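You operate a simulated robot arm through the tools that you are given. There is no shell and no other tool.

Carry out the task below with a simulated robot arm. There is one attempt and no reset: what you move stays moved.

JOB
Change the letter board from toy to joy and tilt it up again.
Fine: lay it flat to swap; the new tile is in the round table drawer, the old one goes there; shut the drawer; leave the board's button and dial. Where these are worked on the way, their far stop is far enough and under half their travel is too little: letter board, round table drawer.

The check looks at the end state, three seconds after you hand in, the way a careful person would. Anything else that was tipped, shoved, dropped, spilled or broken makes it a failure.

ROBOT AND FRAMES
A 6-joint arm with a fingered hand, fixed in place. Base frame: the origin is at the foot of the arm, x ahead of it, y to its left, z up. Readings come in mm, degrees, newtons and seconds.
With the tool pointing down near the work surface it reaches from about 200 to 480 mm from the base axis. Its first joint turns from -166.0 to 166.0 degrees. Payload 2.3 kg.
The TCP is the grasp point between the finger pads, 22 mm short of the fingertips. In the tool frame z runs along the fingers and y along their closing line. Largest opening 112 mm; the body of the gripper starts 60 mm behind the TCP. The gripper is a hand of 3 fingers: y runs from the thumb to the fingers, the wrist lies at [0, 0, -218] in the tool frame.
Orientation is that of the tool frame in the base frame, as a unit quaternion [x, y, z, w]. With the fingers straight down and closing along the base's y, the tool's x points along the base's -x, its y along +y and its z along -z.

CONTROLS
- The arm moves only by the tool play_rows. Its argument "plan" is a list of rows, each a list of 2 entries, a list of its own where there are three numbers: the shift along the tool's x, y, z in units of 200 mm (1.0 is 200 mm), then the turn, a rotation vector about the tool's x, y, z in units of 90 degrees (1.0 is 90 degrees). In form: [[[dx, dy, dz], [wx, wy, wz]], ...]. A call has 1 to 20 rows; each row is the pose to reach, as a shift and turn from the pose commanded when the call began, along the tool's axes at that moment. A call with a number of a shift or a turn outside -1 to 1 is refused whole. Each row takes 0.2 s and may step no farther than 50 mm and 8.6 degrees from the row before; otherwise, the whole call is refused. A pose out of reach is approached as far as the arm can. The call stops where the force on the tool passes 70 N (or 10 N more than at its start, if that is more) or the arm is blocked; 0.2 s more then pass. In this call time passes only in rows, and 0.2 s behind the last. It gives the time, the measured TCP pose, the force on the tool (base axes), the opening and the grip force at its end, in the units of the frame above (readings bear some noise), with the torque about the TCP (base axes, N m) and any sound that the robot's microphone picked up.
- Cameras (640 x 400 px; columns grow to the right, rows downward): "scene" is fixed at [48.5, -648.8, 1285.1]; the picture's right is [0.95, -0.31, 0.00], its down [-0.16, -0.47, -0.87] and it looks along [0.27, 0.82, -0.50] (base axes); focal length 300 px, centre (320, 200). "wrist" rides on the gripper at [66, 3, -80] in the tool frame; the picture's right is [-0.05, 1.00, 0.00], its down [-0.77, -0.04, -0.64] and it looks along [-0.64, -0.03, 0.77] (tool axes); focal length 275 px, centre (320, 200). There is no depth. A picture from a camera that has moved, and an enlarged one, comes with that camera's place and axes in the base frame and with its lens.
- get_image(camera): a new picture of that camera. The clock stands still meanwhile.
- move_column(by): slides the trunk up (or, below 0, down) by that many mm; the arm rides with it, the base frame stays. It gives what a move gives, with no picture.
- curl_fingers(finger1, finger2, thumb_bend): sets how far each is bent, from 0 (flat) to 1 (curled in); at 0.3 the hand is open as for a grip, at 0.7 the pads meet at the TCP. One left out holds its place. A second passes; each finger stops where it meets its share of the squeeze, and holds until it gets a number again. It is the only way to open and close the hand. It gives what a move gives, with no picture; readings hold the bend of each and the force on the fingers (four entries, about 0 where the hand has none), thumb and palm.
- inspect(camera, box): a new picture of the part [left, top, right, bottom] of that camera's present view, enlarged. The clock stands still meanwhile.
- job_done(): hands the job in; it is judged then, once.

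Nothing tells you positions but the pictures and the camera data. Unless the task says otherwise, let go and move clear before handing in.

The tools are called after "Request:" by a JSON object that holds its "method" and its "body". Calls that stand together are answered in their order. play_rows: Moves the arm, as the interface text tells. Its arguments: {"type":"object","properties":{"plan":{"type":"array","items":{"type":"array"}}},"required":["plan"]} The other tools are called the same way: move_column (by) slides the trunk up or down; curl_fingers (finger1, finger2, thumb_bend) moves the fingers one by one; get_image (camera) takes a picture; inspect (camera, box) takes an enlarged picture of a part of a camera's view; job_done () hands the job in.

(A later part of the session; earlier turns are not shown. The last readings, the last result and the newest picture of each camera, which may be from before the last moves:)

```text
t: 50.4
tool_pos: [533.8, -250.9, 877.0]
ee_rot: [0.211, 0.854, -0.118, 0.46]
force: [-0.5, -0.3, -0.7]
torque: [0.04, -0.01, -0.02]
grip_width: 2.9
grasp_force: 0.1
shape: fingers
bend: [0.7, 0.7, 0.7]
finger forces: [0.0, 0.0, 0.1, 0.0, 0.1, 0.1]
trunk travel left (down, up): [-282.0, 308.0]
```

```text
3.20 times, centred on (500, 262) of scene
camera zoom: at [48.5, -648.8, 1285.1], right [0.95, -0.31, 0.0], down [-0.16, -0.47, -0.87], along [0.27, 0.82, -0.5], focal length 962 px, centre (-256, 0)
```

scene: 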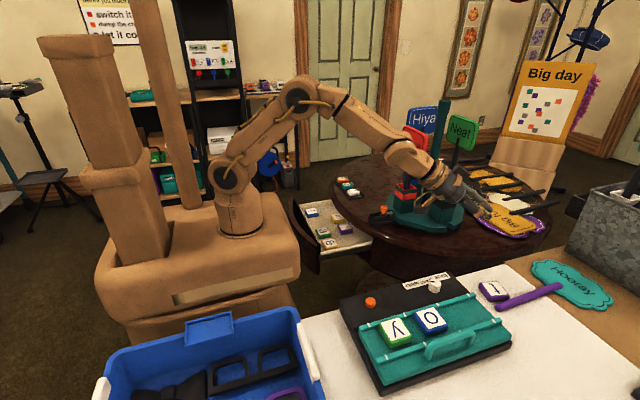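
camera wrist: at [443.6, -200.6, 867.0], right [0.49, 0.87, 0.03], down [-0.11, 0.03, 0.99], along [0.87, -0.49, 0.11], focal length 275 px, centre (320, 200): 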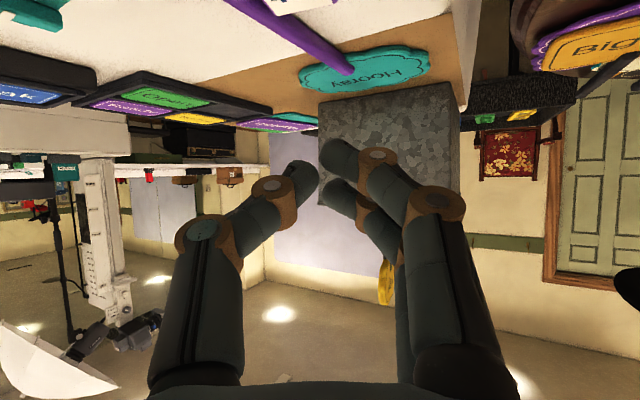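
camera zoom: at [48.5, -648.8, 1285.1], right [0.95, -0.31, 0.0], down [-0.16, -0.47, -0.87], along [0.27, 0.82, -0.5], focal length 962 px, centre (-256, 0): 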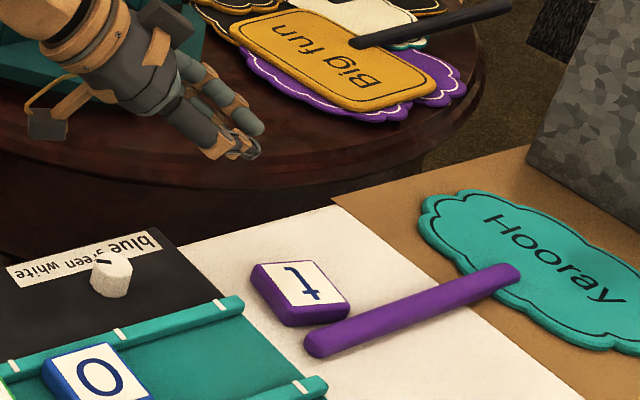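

The camera bracket on the inner side of the hand would hit the board's base in this pose, so I'll turn the hand 180° about its axis to put the camera on the upper side.

Request:
{"method": "play_rows", "body": {"plan": [[[0, 0, 0], [0, 0, 0.091]], [[0, 0, 0], [0, 0, 0.182]], [[0, 0, 0], [0, 0, 0.273]], [[0, 0, 0], [0, 0, 0.364]], [[0, 0, 0], [0, 0, 0.455]], [[0, 0, 0], [0, 0, 0.546]], [[0, 0, 0], [0, 0, 0.637]], [[0, 0, 0], [0, 0, 0.728]], [[0, 0, 0], [0, 0, 0.819]], [[0, 0, 0], [0, 0, 0.91]], [[0, 0, 0], [0, 0, 1.0]]]}}

Request:
{"method": "play_rows", "body": {"plan": [[[0, 0, 0], [0, 0, 0.091]], [[0, 0, 0], [0, 0, 0.182]], [[0, 0, 0], [0, 0, 0.273]], [[0, 0, 0], [0, 0, 0.364]], [[0, 0, 0], [0, 0, 0.455]], [[0, 0, 0], [0, 0, 0.546]], [[0, 0, 0], [0, 0, 0.637]], [[0, 0, 0], [0, 0, 0.728]], [[0, 0, 0], [0, 0, 0.819]], [[0, 0, 0], [0, 0, 0.91]], [[0, 0, 0], [0, 0, 1.0]]]}}

Request:
{"method": "get_image", "body": {"camera": "wrist"}}

Request:
{"method": "inspect", "body": {"camera": "scene", "box": [400, 200, 600, 325]}}

```text
t: 52.8
tool_pos: [534.2, -251.4, 877.1]
ee_rot: [0.754, 0.454, 0.242, 0.408]
force: [-0.1, -0.4, 0.4]
torque: [0.03, 0.0, -0.01]
grip_width: 2.5
grasp_force: 0.1
shape: fingers
bend: [0.7, 0.7, 0.7]
finger forces: [0.0, 0.0, 0.0, 0.0, 0.0, 0.1]
trunk travel left (down, up): [-282.0, 308.0]
```

```text
t: 55.2
tool_pos: [534.3, -251.7, 877.9]
ee_rot: [0.855, -0.211, 0.459, 0.117]
force: [-0.4, 0.5, 0.0]
torque: [-0.02, 0.01, 0.02]
grip_width: 2.7
grasp_force: 0.0
shape: fingers
bend: [0.7, 0.7, 0.7]
finger forces: [0.0, 0.0, 0.1, 0.0, 0.1, 0.1]
trunk travel left (down, up): [-282.0, 308.0]
```

```text
taken
camera wrist: at [506.3, -240.0, 978.6], right [-0.49, -0.87, -0.03], down [-0.83, 0.48, -0.29], along [0.27, -0.11, -0.96], focal length 275 px, centre (320, 200)
```

wrist: 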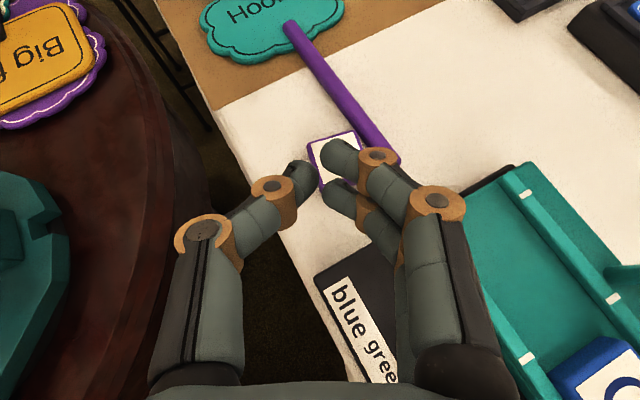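

```text
3.20 times, centred on (500, 262) of scene
camera zoom: at [48.5, -648.8, 1285.1], right [0.95, -0.31, 0.0], down [-0.16, -0.47, -0.87], along [0.27, 0.82, -0.5], focal length 962 px, centre (-256, 0)
```

zoom: 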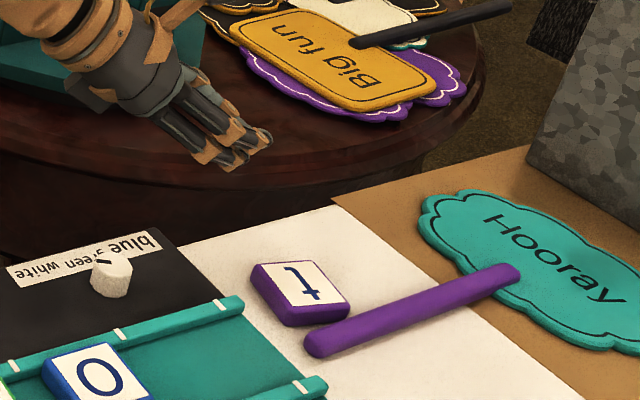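

Flipping works and the camera now looks straight down on the work area. I move the fist above the tile.

Request:
{"method": "play_rows", "body": {"plan": [[[-0.027, 0.0325, 0.147], [0, 0, 0]], [[-0.053, 0.065, 0.295], [0, 0, 0]], [[-0.08, 0.0975, 0.442], [0, 0, 0]]]}}

Request:
{"method": "get_image", "body": {"camera": "wrist"}}

Request:
{"method": "inspect", "body": {"camera": "scene", "box": [400, 230, 600, 355]}}

```text
t: 56.0
tool_pos: [568.7, -292.2, 808.7]
ee_rot: [0.854, -0.21, 0.461, 0.118]
force: [0.2, -0.5, -0.6]
torque: [0.02, -0.01, 0.03]
grip_width: 2.4
grasp_force: 0.0
shape: fingers
bend: [0.7, 0.7, 0.7]
finger forces: [0.0, 0.1, 0.1, 0.0, 0.0, 0.1]
out of reach, approached as far as the arm can: row 2, 3
trunk travel left (down, up): [-282.0, 308.0]
```

```text
taken
camera wrist: at [540.8, -279.7, 908.9], right [-0.49, -0.87, -0.03], down [-0.83, 0.47, -0.3], along [0.28, -0.12, -0.95], focal length 275 px, centre (320, 200)
```

wrist: 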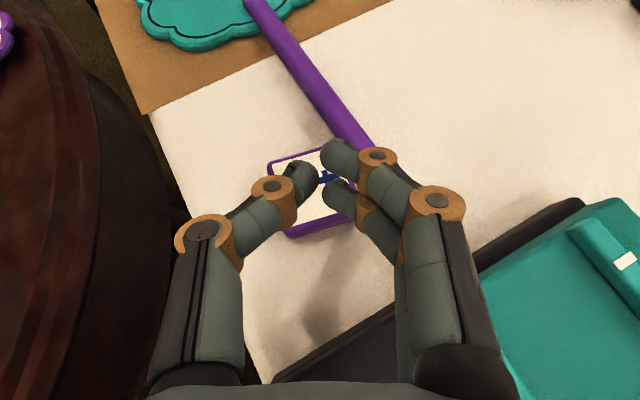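

```text
3.20 times, centred on (500, 292) of scene
camera zoom: at [48.5, -648.8, 1285.1], right [0.95, -0.31, 0.0], down [-0.16, -0.47, -0.87], along [0.27, 0.82, -0.5], focal length 962 px, centre (-256, -96)
```

zoom: 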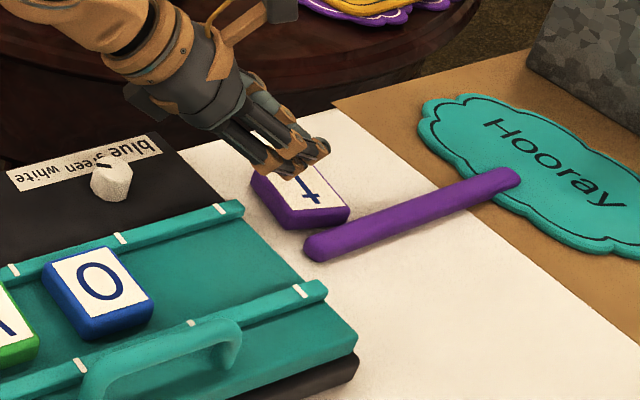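

The wrist is nearly aligned with the forearm here, which limits it. Lowering the trunk further should fix that: first I raise the hand, then lower the trunk by 100 mm.

Request:
{"method": "play_rows", "body": {"plan": [[[0.15, -0.01, -0.1], [0, 0, 0]], [[0.25, -0.02, -0.22], [0, 0, 0]], [[0.32, -0.02, -0.36], [0, 0, 0]]]}}

Request:
{"method": "move_column", "body": {"by": -100}}

```text
t: 56.8
tool_pos: [533.0, -262.9, 882.4]
ee_rot: [0.853, -0.21, 0.464, 0.119]
force: [-0.2, 0.0, -0.1]
torque: [0.01, -0.03, 0.02]
grip_width: 2.7
grasp_force: 0.0
shape: fingers
bend: [0.7, 0.7, 0.7]
finger forces: [0.0, 0.0, 0.1, 0.0, 0.1, 0.1]
out of reach, approached as far as the arm can: row 1, 2, 3
trunk travel left (down, up): [-282.0, 308.0]
```

```text
t: 58.1
tool_pos: [534.1, -262.5, 788.5]
ee_rot: [0.85, -0.207, 0.47, 0.121]
force: [20.7, -11.4, 50.2]
torque: [-0.95, 0.51, 0.54]
grip_width: 2.7
grasp_force: 26.9
shape: fingers
bend: [0.7, 0.7, 0.7]
finger forces: [0.0, 53.8, 0.0, 0.1, 0.0, 0.1]
trunk travel left (down, up): [-182.0, 408.0]
```

The lowered hand pressed on something (about 50 N) – likely a knuckle on the end of the board. I raise the trunk right away and check.

Request:
{"method": "move_column", "body": {"by": 60}}

Request:
{"method": "get_image", "body": {"camera": "scene"}}

Request:
{"method": "inspect", "body": {"camera": "scene", "box": [320, 250, 560, 400]}}

Request:
{"method": "get_image", "body": {"camera": "wrist"}}

```text
t: 59.1
tool_pos: [533.4, -263.6, 839.9]
ee_rot: [0.853, -0.209, 0.464, 0.118]
force: [0.4, -0.6, -0.3]
torque: [0.0, -0.03, -0.01]
grip_width: 2.8
grasp_force: 0.2
shape: fingers
bend: [0.7, 0.7, 0.7]
finger forces: [0.0, 0.0, 0.0, 0.0, 0.0, 0.0]
trunk travel left (down, up): [-242.0, 348.0]
```

```text
taken
```

scene: 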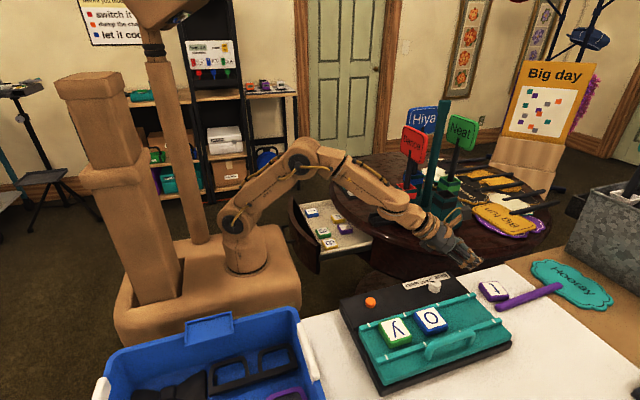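

```text
2.67 times, centred on (440, 325) of scene
camera zoom: at [48.5, -648.8, 1285.1], right [0.95, -0.31, 0.0], down [-0.16, -0.47, -0.87], along [0.27, 0.82, -0.5], focal length 801 px, centre (0, -133)
```

zoom: 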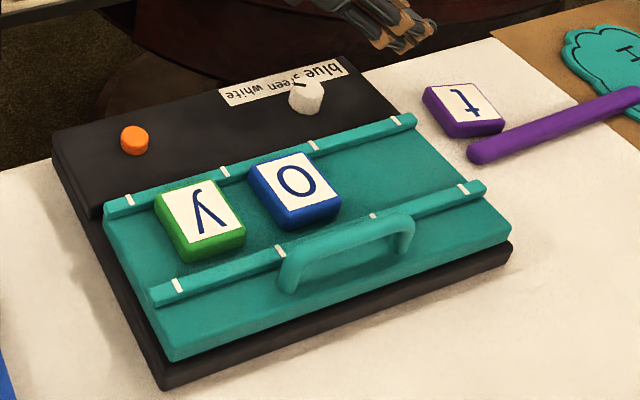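

```text
taken
camera wrist: at [503.0, -251.1, 941.0], right [-0.49, -0.87, -0.03], down [-0.83, 0.47, -0.3], along [0.28, -0.12, -0.95], focal length 275 px, centre (320, 200)
```

wrist: 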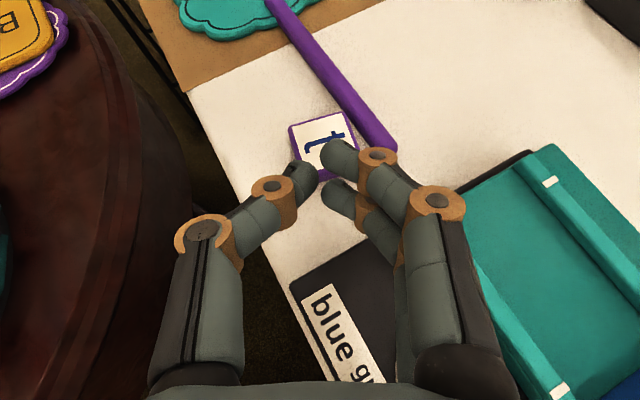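

The board, dial, stick and tile all appear unmoved; the knuckle only touched the base's right end. I'll approach the tile from farther out and above instead.

Request:
{"method": "play_rows", "body": {"plan": [[[0.05, 0.004, 0.07], [0, 0, 0]], [[0.07, 0.008, 0.18], [0, 0, 0]], [[0.068, 0.012, 0.291], [0, 0, 0]]]}}

Request:
{"method": "get_image", "body": {"camera": "wrist"}}

Request:
{"method": "inspect", "body": {"camera": "scene", "box": [420, 230, 580, 330]}}

```text
t: 59.9
tool_pos: [559.9, -278.6, 807.3]
ee_rot: [0.851, -0.209, 0.467, 0.12]
force: [0.3, 0.0, 0.2]
torque: [0.05, 0.0, 0.01]
grip_width: 2.7
grasp_force: 0.1
shape: fingers
bend: [0.7, 0.7, 0.7]
finger forces: [0.1, 0.0, 0.0, 0.0, 0.0, 0.0]
out of reach, approached as far as the arm can: row 1, 2, 3
trunk travel left (down, up): [-242.0, 348.0]
```

```text
taken
camera wrist: at [530.3, -265.8, 906.4], right [-0.49, -0.87, -0.03], down [-0.82, 0.47, -0.31], along [0.29, -0.13, -0.95], focal length 275 px, centre (320, 200)
```

wrist: 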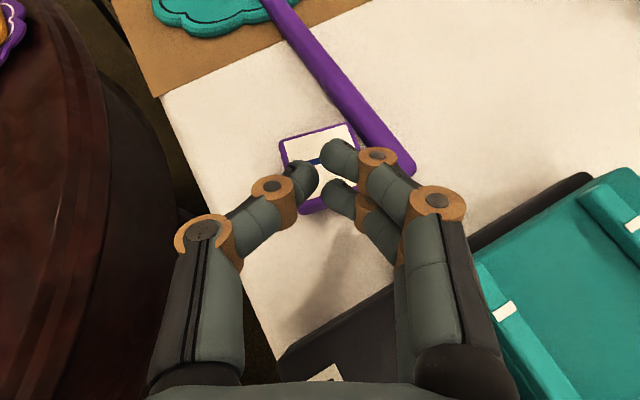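

```text
4.00 times, centred on (500, 280) of scene
camera zoom: at [48.5, -648.8, 1285.1], right [0.95, -0.31, 0.0], down [-0.16, -0.47, -0.87], along [0.27, 0.82, -0.5], focal length 1202 px, centre (-400, -120)
```

zoom: 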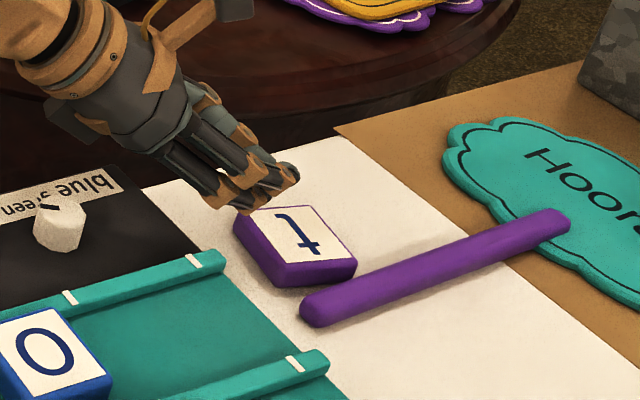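

I'm close; reducing the tilt a bit (to ~52°) should free the wrist for the last stretch. I do that while raising slightly and moving outward.

Request:
{"method": "play_rows", "body": {"plan": [[[0.04, 0, -0.03], [0, -0.035, 0]], [[0.08, 0, -0.05], [0, -0.07, 0]], [[0.11, 0, 0.0], [0, -0.07, 0]], [[0.11, 0.002, 0.08], [0, -0.07, 0]]]}}

Request:
{"method": "get_image", "body": {"camera": "wrist"}}

Request:
{"method": "inspect", "body": {"camera": "scene", "box": [420, 230, 580, 330]}}

```text
t: 60.9
tool_pos: [583.5, -290.9, 814.5]
ee_rot: [0.877, -0.216, 0.416, 0.106]
force: [0.9, 0.4, 0.4]
torque: [0.0, 0.0, 0.0]
grip_width: 2.4
grasp_force: 0.0
shape: fingers
bend: [0.7, 0.7, 0.7]
finger forces: [0.0, 0.0, 0.0, 0.0, 0.0, 0.1]
out of reach, approached as far as the arm can: row 1, 2, 3
trunk travel left (down, up): [-242.0, 348.0]
```

```text
taken
camera wrist: at [563.9, -284.0, 918.4], right [-0.49, -0.87, -0.03], down [-0.85, 0.49, -0.2], along [0.18, -0.07, -0.98], focal length 275 px, centre (320, 200)
```

wrist: 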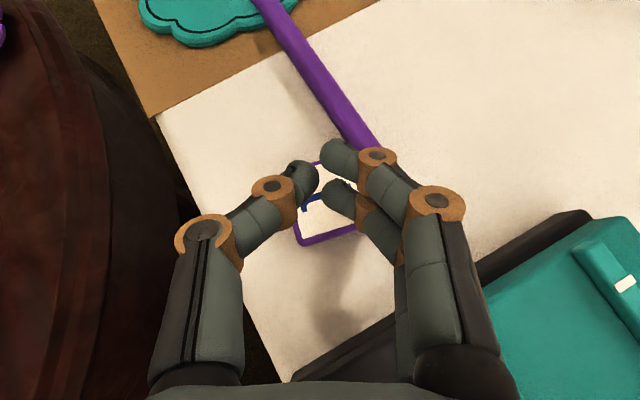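

```text
4.00 times, centred on (500, 280) of scene
camera zoom: at [48.5, -648.8, 1285.1], right [0.95, -0.31, 0.0], down [-0.16, -0.47, -0.87], along [0.27, 0.82, -0.5], focal length 1202 px, centre (-400, -120)
```

zoom: 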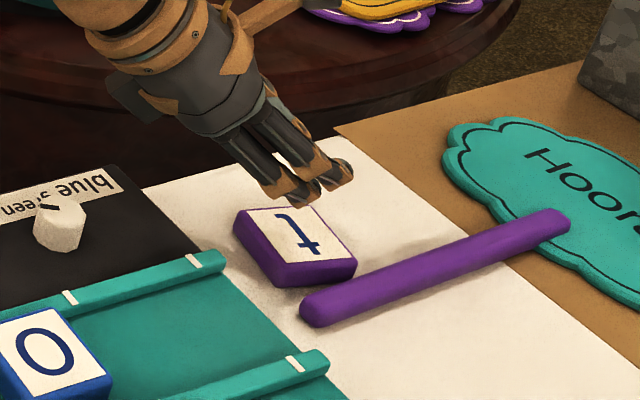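

The fist's lower fingertip is right above the tile's centre, about 17 mm up. I lower it carefully.

Request:
{"method": "play_rows", "body": {"plan": [[[-0.0194, 0, 0.0158], [0, 0, 0]], [[-0.0388, 0, 0.0316], [0, 0, 0]], [[-0.0543, 0, 0.0442], [0, 0, 0]]]}}

Request:
{"method": "play_rows", "body": {"plan": [[[-0.0078, 0, 0.0063], [0, 0, 0]]]}}

Request:
{"method": "play_rows", "body": {"plan": [[[-0.0078, 0, 0.0063], [0, 0, 0]]]}}

```text
t: 61.7
tool_pos: [583.8, -290.4, 801.9]
ee_rot: [0.877, -0.216, 0.416, 0.106]
force: [0.4, 0.4, 0.0]
torque: [0.0, 0.02, 0.0]
grip_width: 2.4
grasp_force: 0.0
shape: fingers
bend: [0.7, 0.7, 0.7]
finger forces: [0.1, 0.1, 0.0, 0.0, 0.0, 0.1]
trunk travel left (down, up): [-242.0, 348.0]
```

```text
t: 62.1
tool_pos: [584.9, -290.7, 799.4]
ee_rot: [0.877, -0.215, 0.416, 0.106]
force: [-0.4, 0.0, -0.5]
torque: [-0.01, -0.02, 0.0]
grip_width: 2.4
grasp_force: 0.0
shape: fingers
bend: [0.7, 0.7, 0.7]
finger forces: [0.0, 0.0, 0.0, 0.0, 0.0, 0.0]
trunk travel left (down, up): [-242.0, 348.0]
```

```text
t: 62.5
tool_pos: [583.5, -291.2, 798.4]
ee_rot: [0.877, -0.216, 0.416, 0.107]
force: [0.1, -0.2, 0.8]
torque: [-0.01, 0.01, 0.01]
grip_width: 2.5
grasp_force: 0.0
shape: fingers
bend: [0.7, 0.7, 0.7]
finger forces: [0.1, 0.0, 0.0, 0.1, 0.0, 0.1]
trunk travel left (down, up): [-242.0, 348.0]
```

No contact yet; I continue downward in 2 mm steps watching the force.

Request:
{"method": "play_rows", "body": {"plan": [[[-0.0078, 0, 0.0063], [0, 0, 0]], [[-0.0116, 0, 0.0095], [0, 0, 0]]]}}

Request:
{"method": "play_rows", "body": {"plan": [[[-0.0078, 0, 0.0063], [0, 0, 0]]]}}

Request:
{"method": "inspect", "body": {"camera": "scene", "box": [440, 240, 560, 315]}}

```text
t: 63.1
tool_pos: [583.4, -290.9, 795.7]
ee_rot: [0.876, -0.215, 0.418, 0.107]
force: [0.2, 0.2, 0.8]
torque: [0.02, 0.0, -0.05]
grip_width: 2.4
grasp_force: 0.1
shape: fingers
bend: [0.7, 0.7, 0.7]
finger forces: [0.0, 0.0, 0.0, 0.0, 0.0, 0.0]
trunk travel left (down, up): [-242.0, 348.0]
```

```text
t: 63.5
tool_pos: [584.0, -290.6, 793.5]
ee_rot: [0.877, -0.215, 0.416, 0.107]
force: [0.6, 0.9, -0.4]
torque: [0.0, -0.01, 0.01]
grip_width: 2.5
grasp_force: 0.0
shape: fingers
bend: [0.7, 0.7, 0.7]
finger forces: [0.0, 0.0, 0.0, 0.0, 0.0, 0.0]
trunk travel left (down, up): [-242.0, 348.0]
```

```text
5.33 times, centred on (500, 278) of scene
camera zoom: at [48.5, -648.8, 1285.1], right [0.95, -0.31, 0.0], down [-0.16, -0.47, -0.87], along [0.27, 0.82, -0.5], focal length 1603 px, centre (-640, -213)
```

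zoom: 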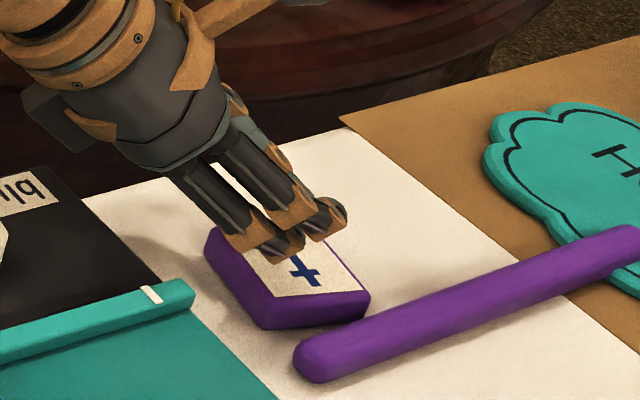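

Almost touching. A few more small steps down.

Request:
{"method": "play_rows", "body": {"plan": [[[-0.0078, 0, 0.0063], [0, 0, 0]], [[-0.0116, 0, 0.0095], [0, 0, 0]]]}}

Request:
{"method": "play_rows", "body": {"plan": [[[-0.0078, 0, 0.0063], [0, 0, 0]]]}}

Request:
{"method": "play_rows", "body": {"plan": [[[-0.0078, 0, 0.0063], [0, 0, 0]]]}}

```text
t: 64.1
tool_pos: [582.6, -291.6, 790.2]
ee_rot: [0.876, -0.216, 0.417, 0.108]
force: [0.1, -1.0, -0.2]
torque: [-0.01, -0.01, -0.03]
grip_width: 2.4
grasp_force: 0.1
shape: fingers
bend: [0.7, 0.7, 0.7]
finger forces: [0.0, 0.0, 0.0, 0.1, 0.1, 0.0]
trunk travel left (down, up): [-242.0, 348.0]
```

```text
t: 64.5
tool_pos: [582.3, -291.7, 787.5]
ee_rot: [0.876, -0.216, 0.417, 0.107]
force: [0.3, 0.0, 0.0]
torque: [-0.02, 0.01, 0.01]
grip_width: 2.6
grasp_force: 0.1
shape: fingers
bend: [0.7, 0.7, 0.7]
finger forces: [0.0, 0.0, 0.0, 0.1, 0.0, 0.1]
trunk travel left (down, up): [-242.0, 348.0]
```

```text
t: 64.9
tool_pos: [583.3, -291.2, 787.1]
ee_rot: [0.877, -0.216, 0.416, 0.107]
force: [-1.1, 0.3, -0.1]
torque: [-0.01, 0.01, -0.02]
grip_width: 2.3
grasp_force: 0.1
shape: fingers
bend: [0.7, 0.7, 0.7]
finger forces: [0.0, 0.0, 0.1, 0.0, 0.1, 0.0]
trunk travel left (down, up): [-242.0, 348.0]
```

Request:
{"method": "inspect", "body": {"camera": "scene", "box": [440, 240, 560, 315]}}

Request:
{"method": "inspect", "body": {"camera": "wrist", "box": [230, 100, 430, 260]}}

```text
5.33 times, centred on (500, 278) of scene
camera zoom: at [48.5, -648.8, 1285.1], right [0.95, -0.31, 0.0], down [-0.16, -0.47, -0.87], along [0.27, 0.82, -0.5], focal length 1603 px, centre (-640, -213)
```

zoom: 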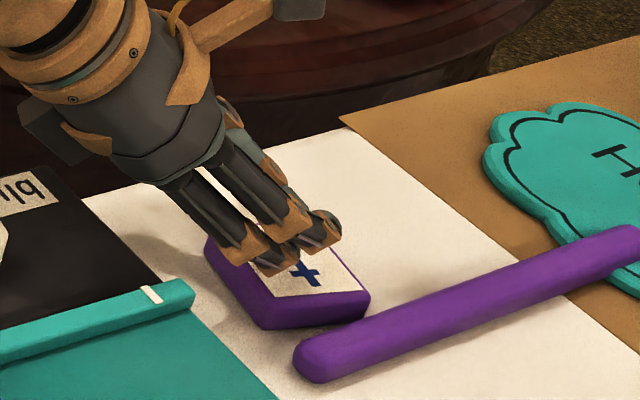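

```text
2.50 times, centred on (330, 180) of wrist
camera zoom: at [562.9, -284.0, 889.0], right [-0.49, -0.87, -0.03], down [-0.85, 0.49, -0.2], along [0.19, -0.07, -0.98], focal length 688 px, centre (295, 250)
```

zoom: 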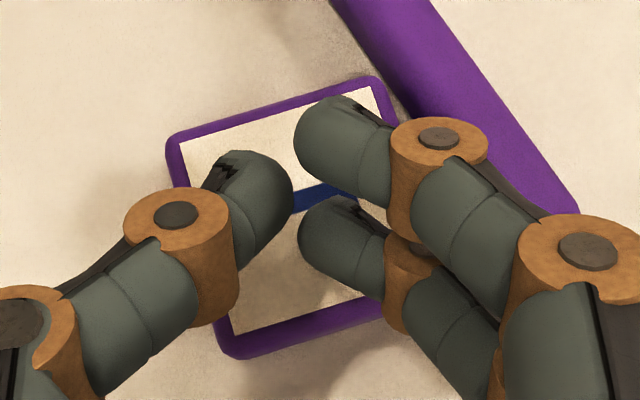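

From above, the tile is under the fist with the stick about 2 mm off its corner. I press down slightly more to get contact, then try dragging it away from the stick.

Request:
{"method": "play_rows", "body": {"plan": [[[-0.0078, 0, 0.0063], [0, 0, 0]]]}}

Request:
{"method": "play_rows", "body": {"plan": [[[-0.0078, 0, 0.0063], [0, 0, 0]]]}}

Request:
{"method": "play_rows", "body": {"plan": [[[-0.0078, 0, 0.0063], [0, 0, 0]]]}}

```text
t: 65.3
tool_pos: [581.3, -291.4, 783.9]
ee_rot: [0.877, -0.216, 0.416, 0.108]
force: [0.1, 0.7, 0.5]
torque: [-0.02, 0.0, 0.01]
grip_width: 2.5
grasp_force: 0.0
shape: fingers
bend: [0.7, 0.7, 0.7]
finger forces: [0.0, 0.1, 0.0, 0.0, 0.1, 0.1]
trunk travel left (down, up): [-242.0, 348.0]
```

```text
t: 65.7
tool_pos: [582.8, -289.8, 782.6]
ee_rot: [0.876, -0.215, 0.417, 0.108]
force: [-0.1, -0.7, 4.0]
torque: [-0.07, -0.07, -0.01]
grip_width: 2.8
grasp_force: 2.3
shape: fingers
bend: [0.7, 0.7, 0.7]
finger forces: [0.0, 4.3, 0.1, 0.1, 0.0, 0.1]
trunk travel left (down, up): [-242.0, 348.0]
```

```text
t: 66.1
tool_pos: [581.4, -290.6, 782.4]
ee_rot: [0.875, -0.215, 0.42, 0.108]
force: [1.3, -3.5, 13.4]
torque: [-0.2, -0.13, -0.04]
grip_width: 2.7
grasp_force: 6.5
shape: fingers
bend: [0.7, 0.71, 0.7]
finger forces: [0.0, 13.3, 0.0, 0.1, 0.0, 0.0]
trunk travel left (down, up): [-242.0, 348.0]
```

Contact with ~13 N on the tile. Now I drag it 30 mm in +y.

Request:
{"method": "play_rows", "body": {"plan": [[[-0.0109, -0.0332, -0.0137], [0, 0, 0]], [[-0.0218, -0.0664, -0.0274], [0, 0, 0]], [[-0.0327, -0.0995, -0.0412], [0, 0, 0]], [[-0.0436, -0.1327, -0.0549], [0, 0, 0]]]}}

Request:
{"method": "inspect", "body": {"camera": "wrist", "box": [230, 100, 430, 260]}}

Request:
{"method": "inspect", "body": {"camera": "scene", "box": [440, 240, 560, 315]}}

```text
t: 67.1
tool_pos: [581.4, -261.1, 784.6]
ee_rot: [0.876, -0.215, 0.419, 0.107]
force: [1.8, -8.7, 25.9]
torque: [-0.7, -0.12, 0.0]
grip_width: 2.6
grasp_force: 12.9
shape: fingers
bend: [0.7, 0.68, 0.7]
finger forces: [0.1, 25.9, 0.0, 0.0, 0.1, 0.0]
trunk travel left (down, up): [-242.0, 348.0]
```

```text
2.50 times, centred on (330, 180) of wrist
camera zoom: at [560.2, -254.0, 886.5], right [-0.49, -0.87, -0.03], down [-0.85, 0.49, -0.2], along [0.19, -0.08, -0.98], focal length 688 px, centre (295, 250)
```

zoom: 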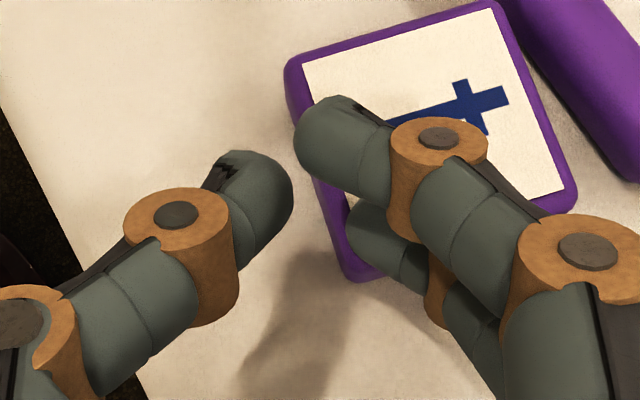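

```text
5.33 times, centred on (500, 278) of scene
camera zoom: at [48.5, -648.8, 1285.1], right [0.95, -0.31, 0.0], down [-0.16, -0.47, -0.87], along [0.27, 0.82, -0.5], focal length 1603 px, centre (-640, -213)
```

zoom: 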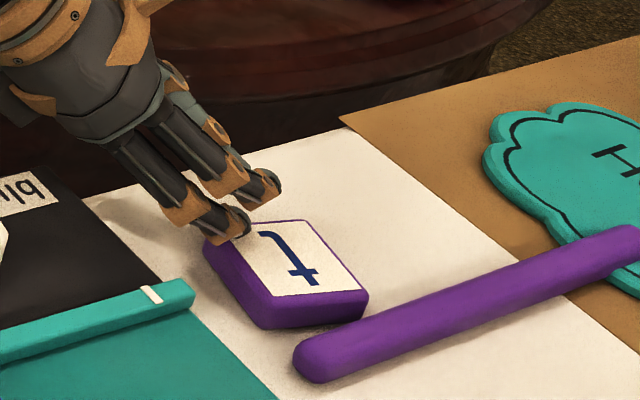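

Friction dragging doesn't move the tile (the finger slides). There's about 20 mm between the tile's right side and the stick near its inner end, so I'll pinch it with the thumb and lower finger instead. First I raise, and rotate the hand ~18° about its axis to align with the tile.

Request:
{"method": "play_rows", "body": {"plan": [[[0.0582, 0, -0.0474], [0, 0, 0]], [[0.1115, 0.044, -0.0607], [0, 0, -0.067]], [[0.123, 0.092, -0.046], [0, 0, -0.134]], [[0.13, 0.123, -0.0375], [0, 0, -0.2]]]}}

Request:
{"method": "curl_fingers", "body": {"finger1": 0.1, "finger2": 0.48, "thumb_bend": 0.45}}

Request:
{"method": "get_image", "body": {"camera": "wrist"}}

Request:
{"method": "inspect", "body": {"camera": "scene", "box": [440, 240, 560, 315]}}

```text
t: 68.1
tool_pos: [580.0, -287.9, 804.4]
ee_rot: [0.9, -0.075, 0.394, 0.171]
force: [0.7, -0.1, 0.3]
torque: [0.01, -0.02, -0.04]
grip_width: 2.8
grasp_force: 0.0
shape: fingers
bend: [0.7, 0.7, 0.7]
finger forces: [0.0, 0.0, 0.0, 0.1, 0.0, 0.0]
trunk travel left (down, up): [-242.0, 348.0]
```

```text
t: 69.1
tool_pos: [580.9, -287.3, 804.7]
ee_rot: [0.9, -0.075, 0.395, 0.171]
force: [-0.2, 0.7, -0.8]
torque: [0.0, 0.0, -0.02]
grip_width: 108.5
grasp_force: 0.1
shape: fingers
bend: [0.1, 0.48, 0.45]
finger forces: [0.0, 0.1, 0.0, 0.0, 0.1, 0.0]
trunk travel left (down, up): [-242.0, 348.0]
```

```text
taken
camera wrist: at [569.0, -261.5, 906.1], right [-0.3, -0.93, 0.21], down [-0.95, 0.27, -0.18], along [0.11, -0.26, -0.96], focal length 275 px, centre (320, 200)
```

wrist: 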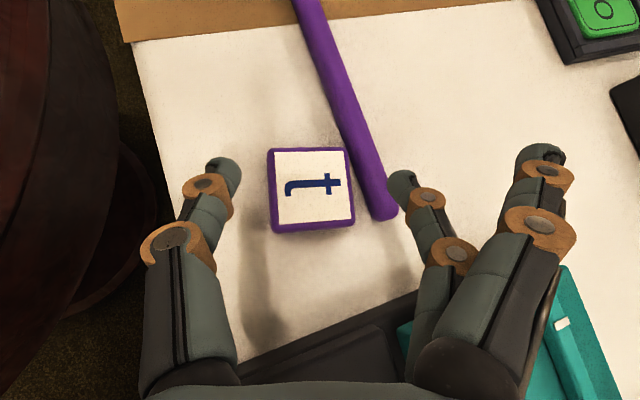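

```text
5.33 times, centred on (500, 278) of scene
camera zoom: at [48.5, -648.8, 1285.1], right [0.95, -0.31, 0.0], down [-0.16, -0.47, -0.87], along [0.27, 0.82, -0.5], focal length 1603 px, centre (-640, -213)
```

zoom: 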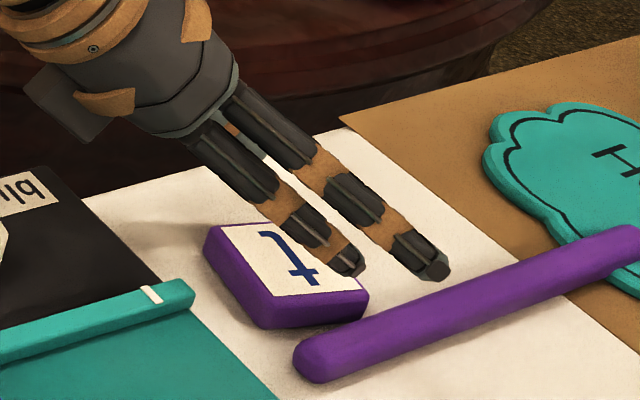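

The stick blocks the tile's right side. Instead I'll hook the tile's outer edge with the thumb and pull it inward, away from the stick. I set the thumb bent, fingers splayed, and tilt further out to reach beyond the tile.

Request:
{"method": "curl_fingers", "body": {"finger1": 0.1, "finger2": 0.1, "thumb_bend": 0.65}}

Request:
{"method": "play_rows", "body": {"plan": [[[0.03, 0.034, 0.05], [-0.015, 0.047, 0]], [[0.06, 0.0685, 0.1135], [-0.031, 0.095, 0]]]}}

Request:
{"method": "get_image", "body": {"camera": "wrist"}}

Request:
{"method": "inspect", "body": {"camera": "scene", "box": [440, 240, 560, 315]}}

```text
t: 70.1
tool_pos: [581.7, -287.6, 805.3]
ee_rot: [0.9, -0.076, 0.395, 0.171]
force: [-0.5, -0.4, -0.4]
torque: [0.0, 0.01, -0.02]
grip_width: 80.3
grasp_force: 0.0
shape: fingers
bend: [0.1, 0.1, 0.65]
finger forces: [0.1, 0.0, 0.0, 0.1, 0.0, 0.1]
trunk travel left (down, up): [-242.0, 348.0]
```

```text
t: 70.7
tool_pos: [601.3, -308.9, 803.2]
ee_rot: [0.863, -0.073, 0.459, 0.198]
force: [-0.4, 0.6, -0.9]
torque: [0.0, -0.02, -0.01]
grip_width: 80.2
grasp_force: 0.1
shape: fingers
bend: [0.1, 0.1, 0.65]
finger forces: [0.1, 0.0, 0.1, 0.0, 0.0, 0.1]
trunk travel left (down, up): [-242.0, 348.0]
```

```text
taken
camera wrist: at [575.7, -275.4, 899.3], right [-0.33, -0.91, 0.24], down [-0.91, 0.25, -0.32], along [0.24, -0.32, -0.92], focal length 275 px, centre (320, 200)
```

wrist: 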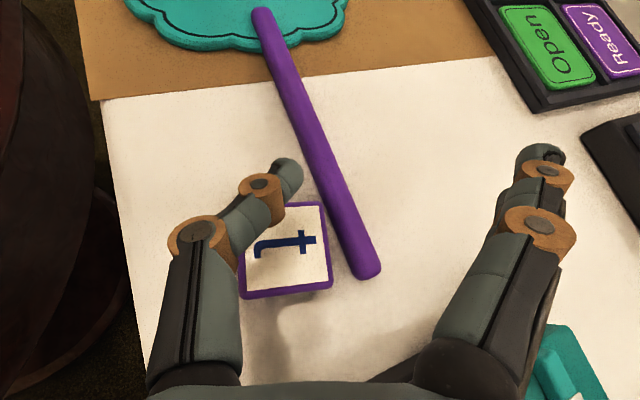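

```text
5.33 times, centred on (500, 278) of scene
camera zoom: at [48.5, -648.8, 1285.1], right [0.95, -0.31, 0.0], down [-0.16, -0.47, -0.87], along [0.27, 0.82, -0.5], focal length 1603 px, centre (-640, -213)
```

zoom: 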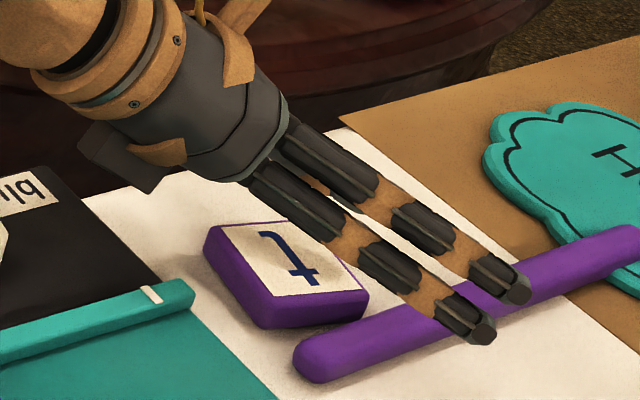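

The thumb tip is just beyond the tile's outer edge. I extend a bit further (tilt +4°) and then lower.

Request:
{"method": "play_rows", "body": {"plan": [[[0.072, 0.0236, -0.0025], [-0.0137, 0.0423, 0]]]}}

Request:
{"method": "play_rows", "body": {"plan": [[[-0.057, -0.0185, 0.029], [0, 0, 0]], [[-0.114, -0.037, 0.0585], [0, 0, 0]], [[-0.158, -0.051, 0.081], [0, 0, 0]]]}}

Request:
{"method": "get_image", "body": {"camera": "wrist"}}

Request:
{"method": "inspect", "body": {"camera": "scene", "box": [440, 240, 560, 315]}}

```text
t: 71.1
tool_pos: [607.5, -313.0, 816.5]
ee_rot: [0.845, -0.071, 0.487, 0.21]
force: [-0.1, 0.0, -0.2]
torque: [-0.01, -0.01, -0.03]
grip_width: 80.2
grasp_force: 0.1
shape: fingers
bend: [0.1, 0.1, 0.65]
finger forces: [0.1, 0.0, 0.1, 0.0, 0.1, 0.0]
trunk travel left (down, up): [-242.0, 348.0]
```

```text
t: 71.9
tool_pos: [606.5, -312.6, 779.1]
ee_rot: [0.845, -0.071, 0.486, 0.211]
force: [-0.7, 0.4, 0.3]
torque: [-0.02, 0.0, 0.0]
grip_width: 80.0
grasp_force: 0.0
shape: fingers
bend: [0.1, 0.1, 0.65]
finger forces: [0.0, 0.0, 0.1, 0.0, 0.1, 0.0]
trunk travel left (down, up): [-242.0, 348.0]
```

```text
taken
camera wrist: at [575.7, -276.3, 872.8], right [-0.35, -0.91, 0.25], down [-0.89, 0.24, -0.39], along [0.29, -0.35, -0.89], focal length 275 px, centre (320, 200)
```

wrist: 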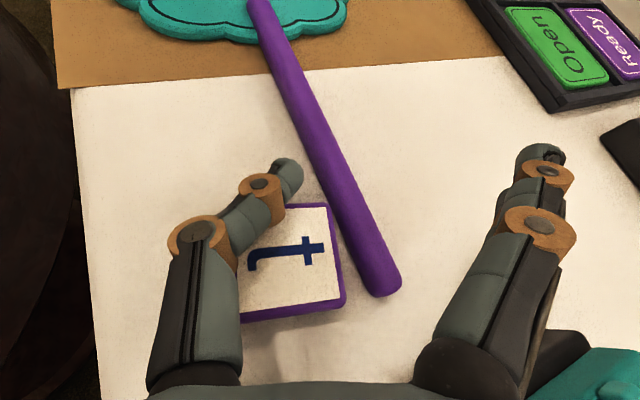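

```text
5.33 times, centred on (500, 278) of scene
camera zoom: at [48.5, -648.8, 1285.1], right [0.95, -0.31, 0.0], down [-0.16, -0.47, -0.87], along [0.27, 0.82, -0.5], focal length 1603 px, centre (-640, -213)
```

zoom: 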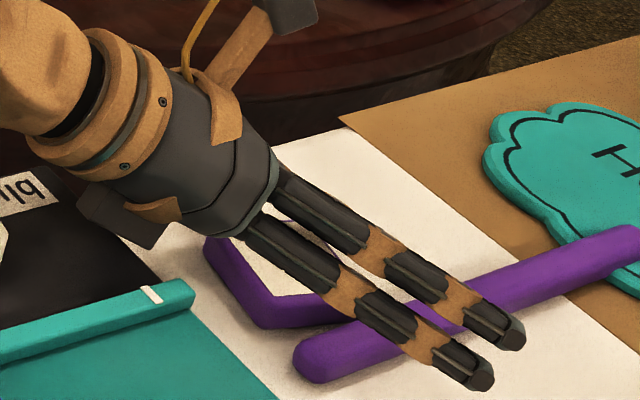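

The box on the underside of the hand gets too close to the board's base here. I back up and take a detailed look at the gap between tile and stick from above.

Request:
{"method": "play_rows", "body": {"plan": [[[0.07, 0.023, -0.036], [0, 0, 0]], [[0.14, 0.046, -0.072], [0, 0, 0]], [[0.1, 0.02, -0.2], [0.0137, -0.0423, 0]], [[0.05, -0.02, -0.35], [0.0447, -0.137, 0]]]}}

Request:
{"method": "curl_fingers", "body": {"finger1": 0.3, "finger2": 0.3, "thumb_bend": 0.3}}

Request:
{"method": "get_image", "body": {"camera": "wrist"}}

```text
refused: row 4 steps farther than a row can; nothing moved
```

```text
t: 72.9
tool_pos: [606.5, -312.8, 778.8]
ee_rot: [0.846, -0.07, 0.486, 0.209]
force: [0.4, 0.4, 0.8]
torque: [0.01, 0.0, -0.01]
grip_width: 112.0
grasp_force: 0.0
shape: fingers
bend: [0.3, 0.3, 0.3]
finger forces: [0.0, 0.0, 0.0, 0.1, 0.1, 0.0]
trunk travel left (down, up): [-242.0, 348.0]
```

```text
taken
camera wrist: at [575.7, -276.3, 872.8], right [-0.35, -0.91, 0.25], down [-0.89, 0.24, -0.39], along [0.29, -0.35, -0.89], focal length 275 px, centre (320, 200)
```

wrist: 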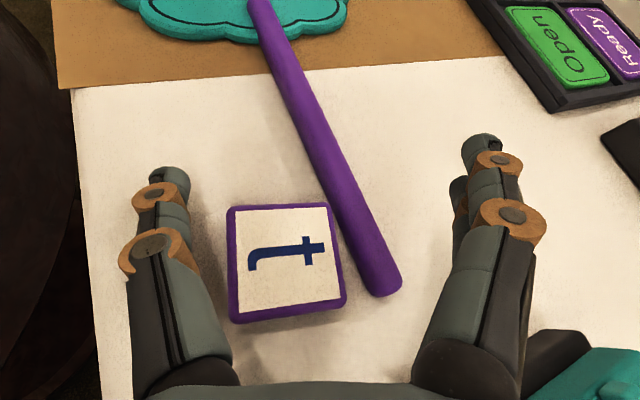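

The gap to the stick is 5 mm at the tile's outer corner and ~14 mm at its inner corner, so pulling the tile inward by its outer edge is the cleanest. I set the thumb as hook again and lower in small steps while watching forces.

Request:
{"method": "curl_fingers", "body": {"finger1": 0.1, "finger2": 0.1, "thumb_bend": 0.65}}

Request:
{"method": "play_rows", "body": {"plan": [[[-0.0128, -0.0042, 0.0066], [0, 0, 0]]]}}

Request:
{"method": "play_rows", "body": {"plan": [[[-0.0128, -0.0042, 0.0066], [0, 0, 0]]]}}

```text
t: 73.9
tool_pos: [606.4, -313.7, 779.5]
ee_rot: [0.845, -0.07, 0.487, 0.209]
force: [-0.8, -0.3, -0.2]
torque: [-0.01, -0.01, 0.02]
grip_width: 80.1
grasp_force: 0.0
shape: fingers
bend: [0.1, 0.1, 0.65]
finger forces: [0.0, 0.0, 0.0, 0.1, 0.0, 0.1]
trunk travel left (down, up): [-242.0, 348.0]
```

```text
t: 74.3
tool_pos: [606.7, -312.8, 776.2]
ee_rot: [0.845, -0.071, 0.486, 0.209]
force: [-0.5, 0.0, 0.4]
torque: [-0.04, 0.02, -0.03]
grip_width: 80.0
grasp_force: 0.1
shape: fingers
bend: [0.1, 0.1, 0.65]
finger forces: [0.0, 0.0, 0.1, 0.0, 0.1, 0.0]
trunk travel left (down, up): [-242.0, 348.0]
```

```text
t: 74.7
tool_pos: [606.3, -312.2, 772.9]
ee_rot: [0.845, -0.071, 0.487, 0.209]
force: [0.6, 0.1, 1.4]
torque: [0.02, -0.04, 0.02]
grip_width: 79.6
grasp_force: 0.8
shape: fingers
bend: [0.1, 0.1, 0.65]
finger forces: [0.1, 0.1, 0.1, 0.1, 1.7, 0.0]
trunk travel left (down, up): [-242.0, 348.0]
```

The thumb now touches the tile (1.7 N). I pull inward 15 mm while keeping a slight downward bias and look.

Request:
{"method": "play_rows", "body": {"plan": [[[-0.0085, -0.0028, 0.0044], [0, 0, 0]], [[-0.0205, -0.0005, -0.0174], [0, 0, 0]], [[-0.0325, 0.002, -0.0393], [0, 0, 0]], [[-0.0445, 0.0043, -0.061], [0, 0, 0]]]}}

Request:
{"method": "get_image", "body": {"camera": "wrist"}}

Request:
{"method": "inspect", "body": {"camera": "scene", "box": [440, 240, 560, 315]}}

```text
t: 75.7
tool_pos: [601.8, -307.6, 771.5]
ee_rot: [0.846, -0.066, 0.489, 0.201]
force: [3.4, -3.2, 9.0]
torque: [0.1, -0.14, -0.03]
grip_width: 76.6
grasp_force: 4.8
shape: fingers
bend: [0.1, 0.1, 0.66]
finger forces: [0.0, 0.1, 0.0, 0.0, 9.7, 0.1]
out of reach, approached as far as the arm can: row 2, 3, 4
trunk travel left (down, up): [-242.0, 348.0]
```

```text
taken
camera wrist: at [571.4, -272.8, 865.4], right [-0.33, -0.91, 0.24], down [-0.89, 0.22, -0.39], along [0.3, -0.34, -0.89], focal length 275 px, centre (320, 200)
```

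wrist: 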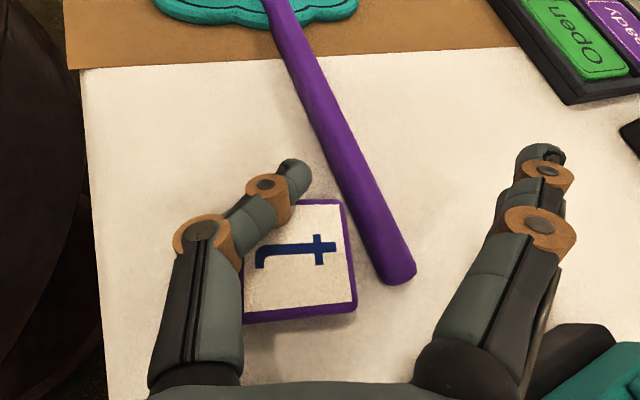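

```text
5.33 times, centred on (500, 278) of scene
camera zoom: at [48.5, -648.8, 1285.1], right [0.95, -0.31, 0.0], down [-0.16, -0.47, -0.87], along [0.27, 0.82, -0.5], focal length 1603 px, centre (-640, -213)
```

zoom: 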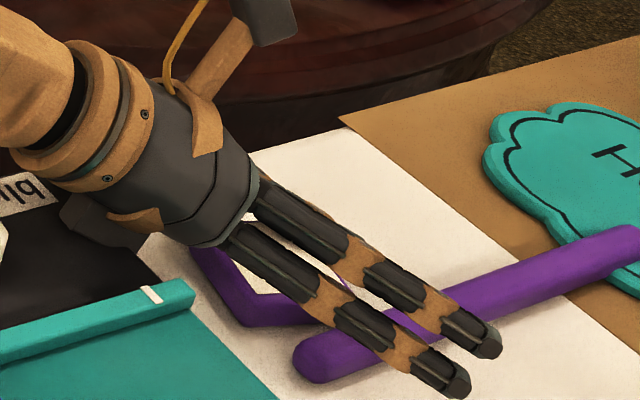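

The tile moved about 7 mm inward. To keep pulling I reduce the tilt progressively while moving inward, so the wrist stays in its workable range.

Request:
{"method": "play_rows", "body": {"plan": [[[-0.0074, 0.0023, -0.016], [0.0069, -0.0211, 0]], [[-0.0147, 0.0045, -0.032], [0.0137, -0.0422, 0]], [[-0.022, 0.0068, -0.048], [0.0206, -0.0634, 0]], [[-0.0294, 0.0091, -0.0637], [0.0275, -0.0845, 0]]]}}

Request:
{"method": "get_image", "body": {"camera": "wrist"}}

Request:
{"method": "inspect", "body": {"camera": "scene", "box": [440, 240, 560, 315]}}

```text
t: 76.7
tool_pos: [583.9, -303.9, 772.6]
ee_rot: [0.871, -0.07, 0.449, 0.187]
force: [1.1, -2.2, 2.7]
torque: [0.0, -0.02, -0.02]
grip_width: 77.8
grasp_force: 1.8
shape: fingers
bend: [0.1, 0.1, 0.66]
finger forces: [0.1, 0.0, 0.1, 0.0, 2.9, 0.0]
out of reach, approached as far as the arm can: row 1, 4
trunk travel left (down, up): [-242.0, 348.0]
```

```text
taken
camera wrist: at [560.2, -272.9, 870.4], right [-0.32, -0.92, 0.23], down [-0.92, 0.24, -0.3], along [0.22, -0.3, -0.93], focal length 275 px, centre (320, 200)
```

wrist: 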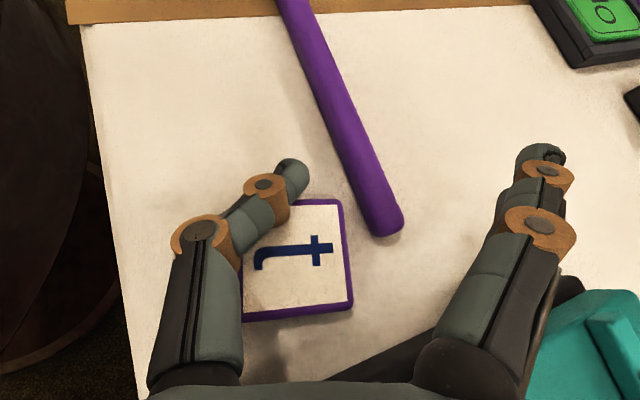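

```text
5.33 times, centred on (500, 278) of scene
camera zoom: at [48.5, -648.8, 1285.1], right [0.95, -0.31, 0.0], down [-0.16, -0.47, -0.87], along [0.27, 0.82, -0.5], focal length 1603 px, centre (-640, -213)
```

zoom: 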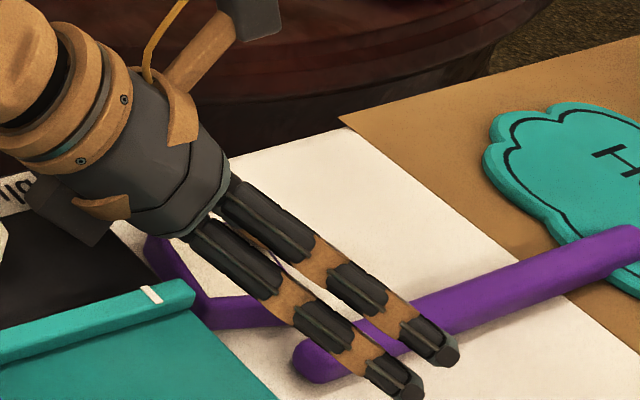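

The tile is now clear of the stick. I lift off, reduce the tilt to 45° and set the thumb and lower finger for a side pinch around the tile.

Request:
{"method": "play_rows", "body": {"plan": [[[0.0606, 0.0197, -0.0395], [0, 0, 0]], [[0.075, 0.021, -0.14], [0.0226, -0.07, 0]], [[0.0904, 0.0227, -0.2526], [0.0453, -0.1395, 0]]]}}

Request:
{"method": "curl_fingers", "body": {"finger1": 0.1, "finger2": 0.45, "thumb_bend": 0.43}}

Request:
{"method": "get_image", "body": {"camera": "wrist"}}

Request:
{"method": "inspect", "body": {"camera": "scene", "box": [440, 240, 560, 315]}}

```text
t: 77.5
tool_pos: [556.3, -287.8, 816.8]
ee_rot: [0.928, -0.079, 0.333, 0.146]
force: [-0.1, 0.0, -0.1]
torque: [0.01, -0.01, 0.0]
grip_width: 79.6
grasp_force: 0.0
shape: fingers
bend: [0.1, 0.1, 0.65]
finger forces: [0.1, 0.0, 0.0, 0.0, 0.0, 0.0]
trunk travel left (down, up): [-242.0, 348.0]
```

```text
t: 78.5
tool_pos: [556.6, -288.0, 816.7]
ee_rot: [0.928, -0.078, 0.335, 0.145]
force: [0.3, 0.5, -0.3]
torque: [0.0, -0.06, 0.03]
grip_width: 110.6
grasp_force: 0.0
shape: fingers
bend: [0.1, 0.45, 0.43]
finger forces: [0.0, 0.1, 0.1, 0.0, 0.1, 0.1]
trunk travel left (down, up): [-242.0, 348.0]
```

```text
taken
camera wrist: at [557.3, -269.1, 920.0], right [-0.28, -0.94, 0.19], down [-0.96, 0.28, -0.04], along [-0.02, -0.19, -0.98], focal length 275 px, centre (320, 200)
```

wrist: 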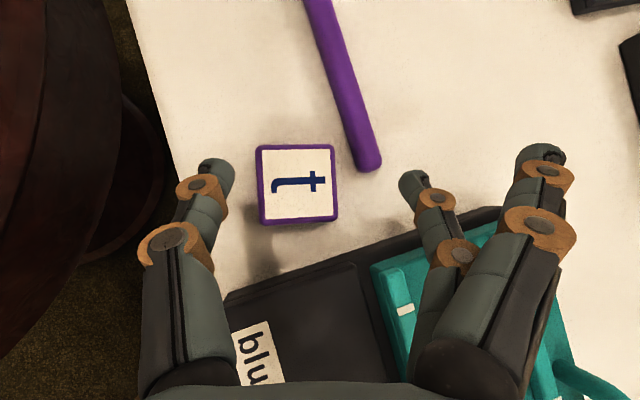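

```text
5.33 times, centred on (500, 278) of scene
camera zoom: at [48.5, -648.8, 1285.1], right [0.95, -0.31, 0.0], down [-0.16, -0.47, -0.87], along [0.27, 0.82, -0.5], focal length 1603 px, centre (-640, -213)
```

zoom: 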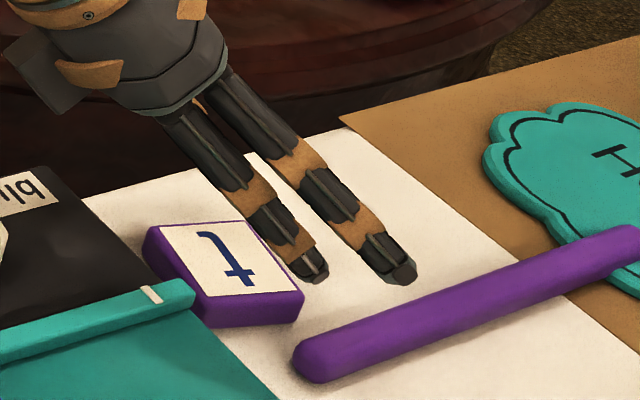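

The tile at (568, −291) is now reachable on both sides. I lower the hand so the thumb and finger 2 straddle it.

Request:
{"method": "play_rows", "body": {"plan": [[[-0.05, -0.021, 0.057], [0, 0, 0]], [[-0.1, -0.042, 0.114], [0, 0, 0]], [[-0.14, -0.059, 0.16], [0, 0, 0]], [[-0.15, -0.0635, 0.1715], [0, 0, 0]]]}}

Request:
{"method": "get_image", "body": {"camera": "wrist"}}

Request:
{"method": "inspect", "body": {"camera": "scene", "box": [440, 240, 560, 315]}}

```text
t: 79.5
tool_pos: [557.1, -285.4, 772.9]
ee_rot: [0.927, -0.079, 0.337, 0.147]
force: [5.9, -0.9, 16.8]
torque: [0.65, -0.63, -0.24]
grip_width: 110.2
grasp_force: 9.2
shape: fingers
bend: [0.1, 0.45, 0.43]
finger forces: [0.0, 0.0, 0.0, 0.1, 17.0, 0.0]
trunk travel left (down, up): [-242.0, 348.0]
```

```text
taken
camera wrist: at [557.3, -265.2, 876.2], right [-0.28, -0.94, 0.19], down [-0.96, 0.28, -0.04], along [-0.01, -0.19, -0.98], focal length 275 px, centre (320, 200)
```

wrist: 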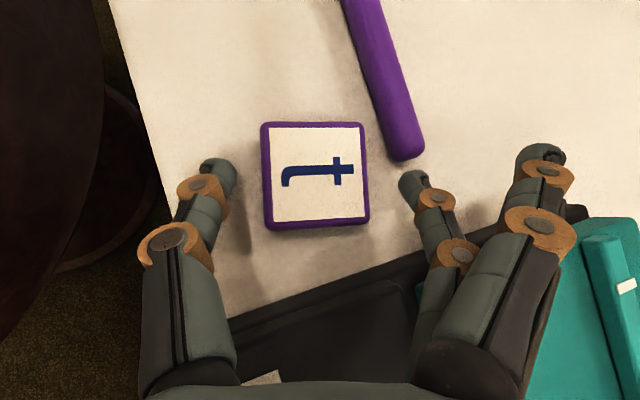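

```text
5.33 times, centred on (500, 278) of scene
camera zoom: at [48.5, -648.8, 1285.1], right [0.95, -0.31, 0.0], down [-0.16, -0.47, -0.87], along [0.27, 0.82, -0.5], focal length 1603 px, centre (-640, -213)
```

zoom: 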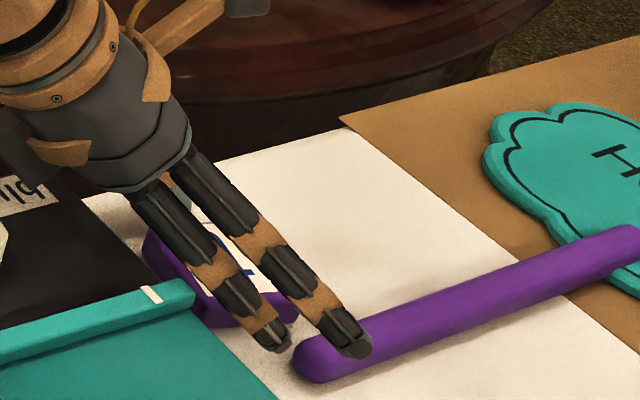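

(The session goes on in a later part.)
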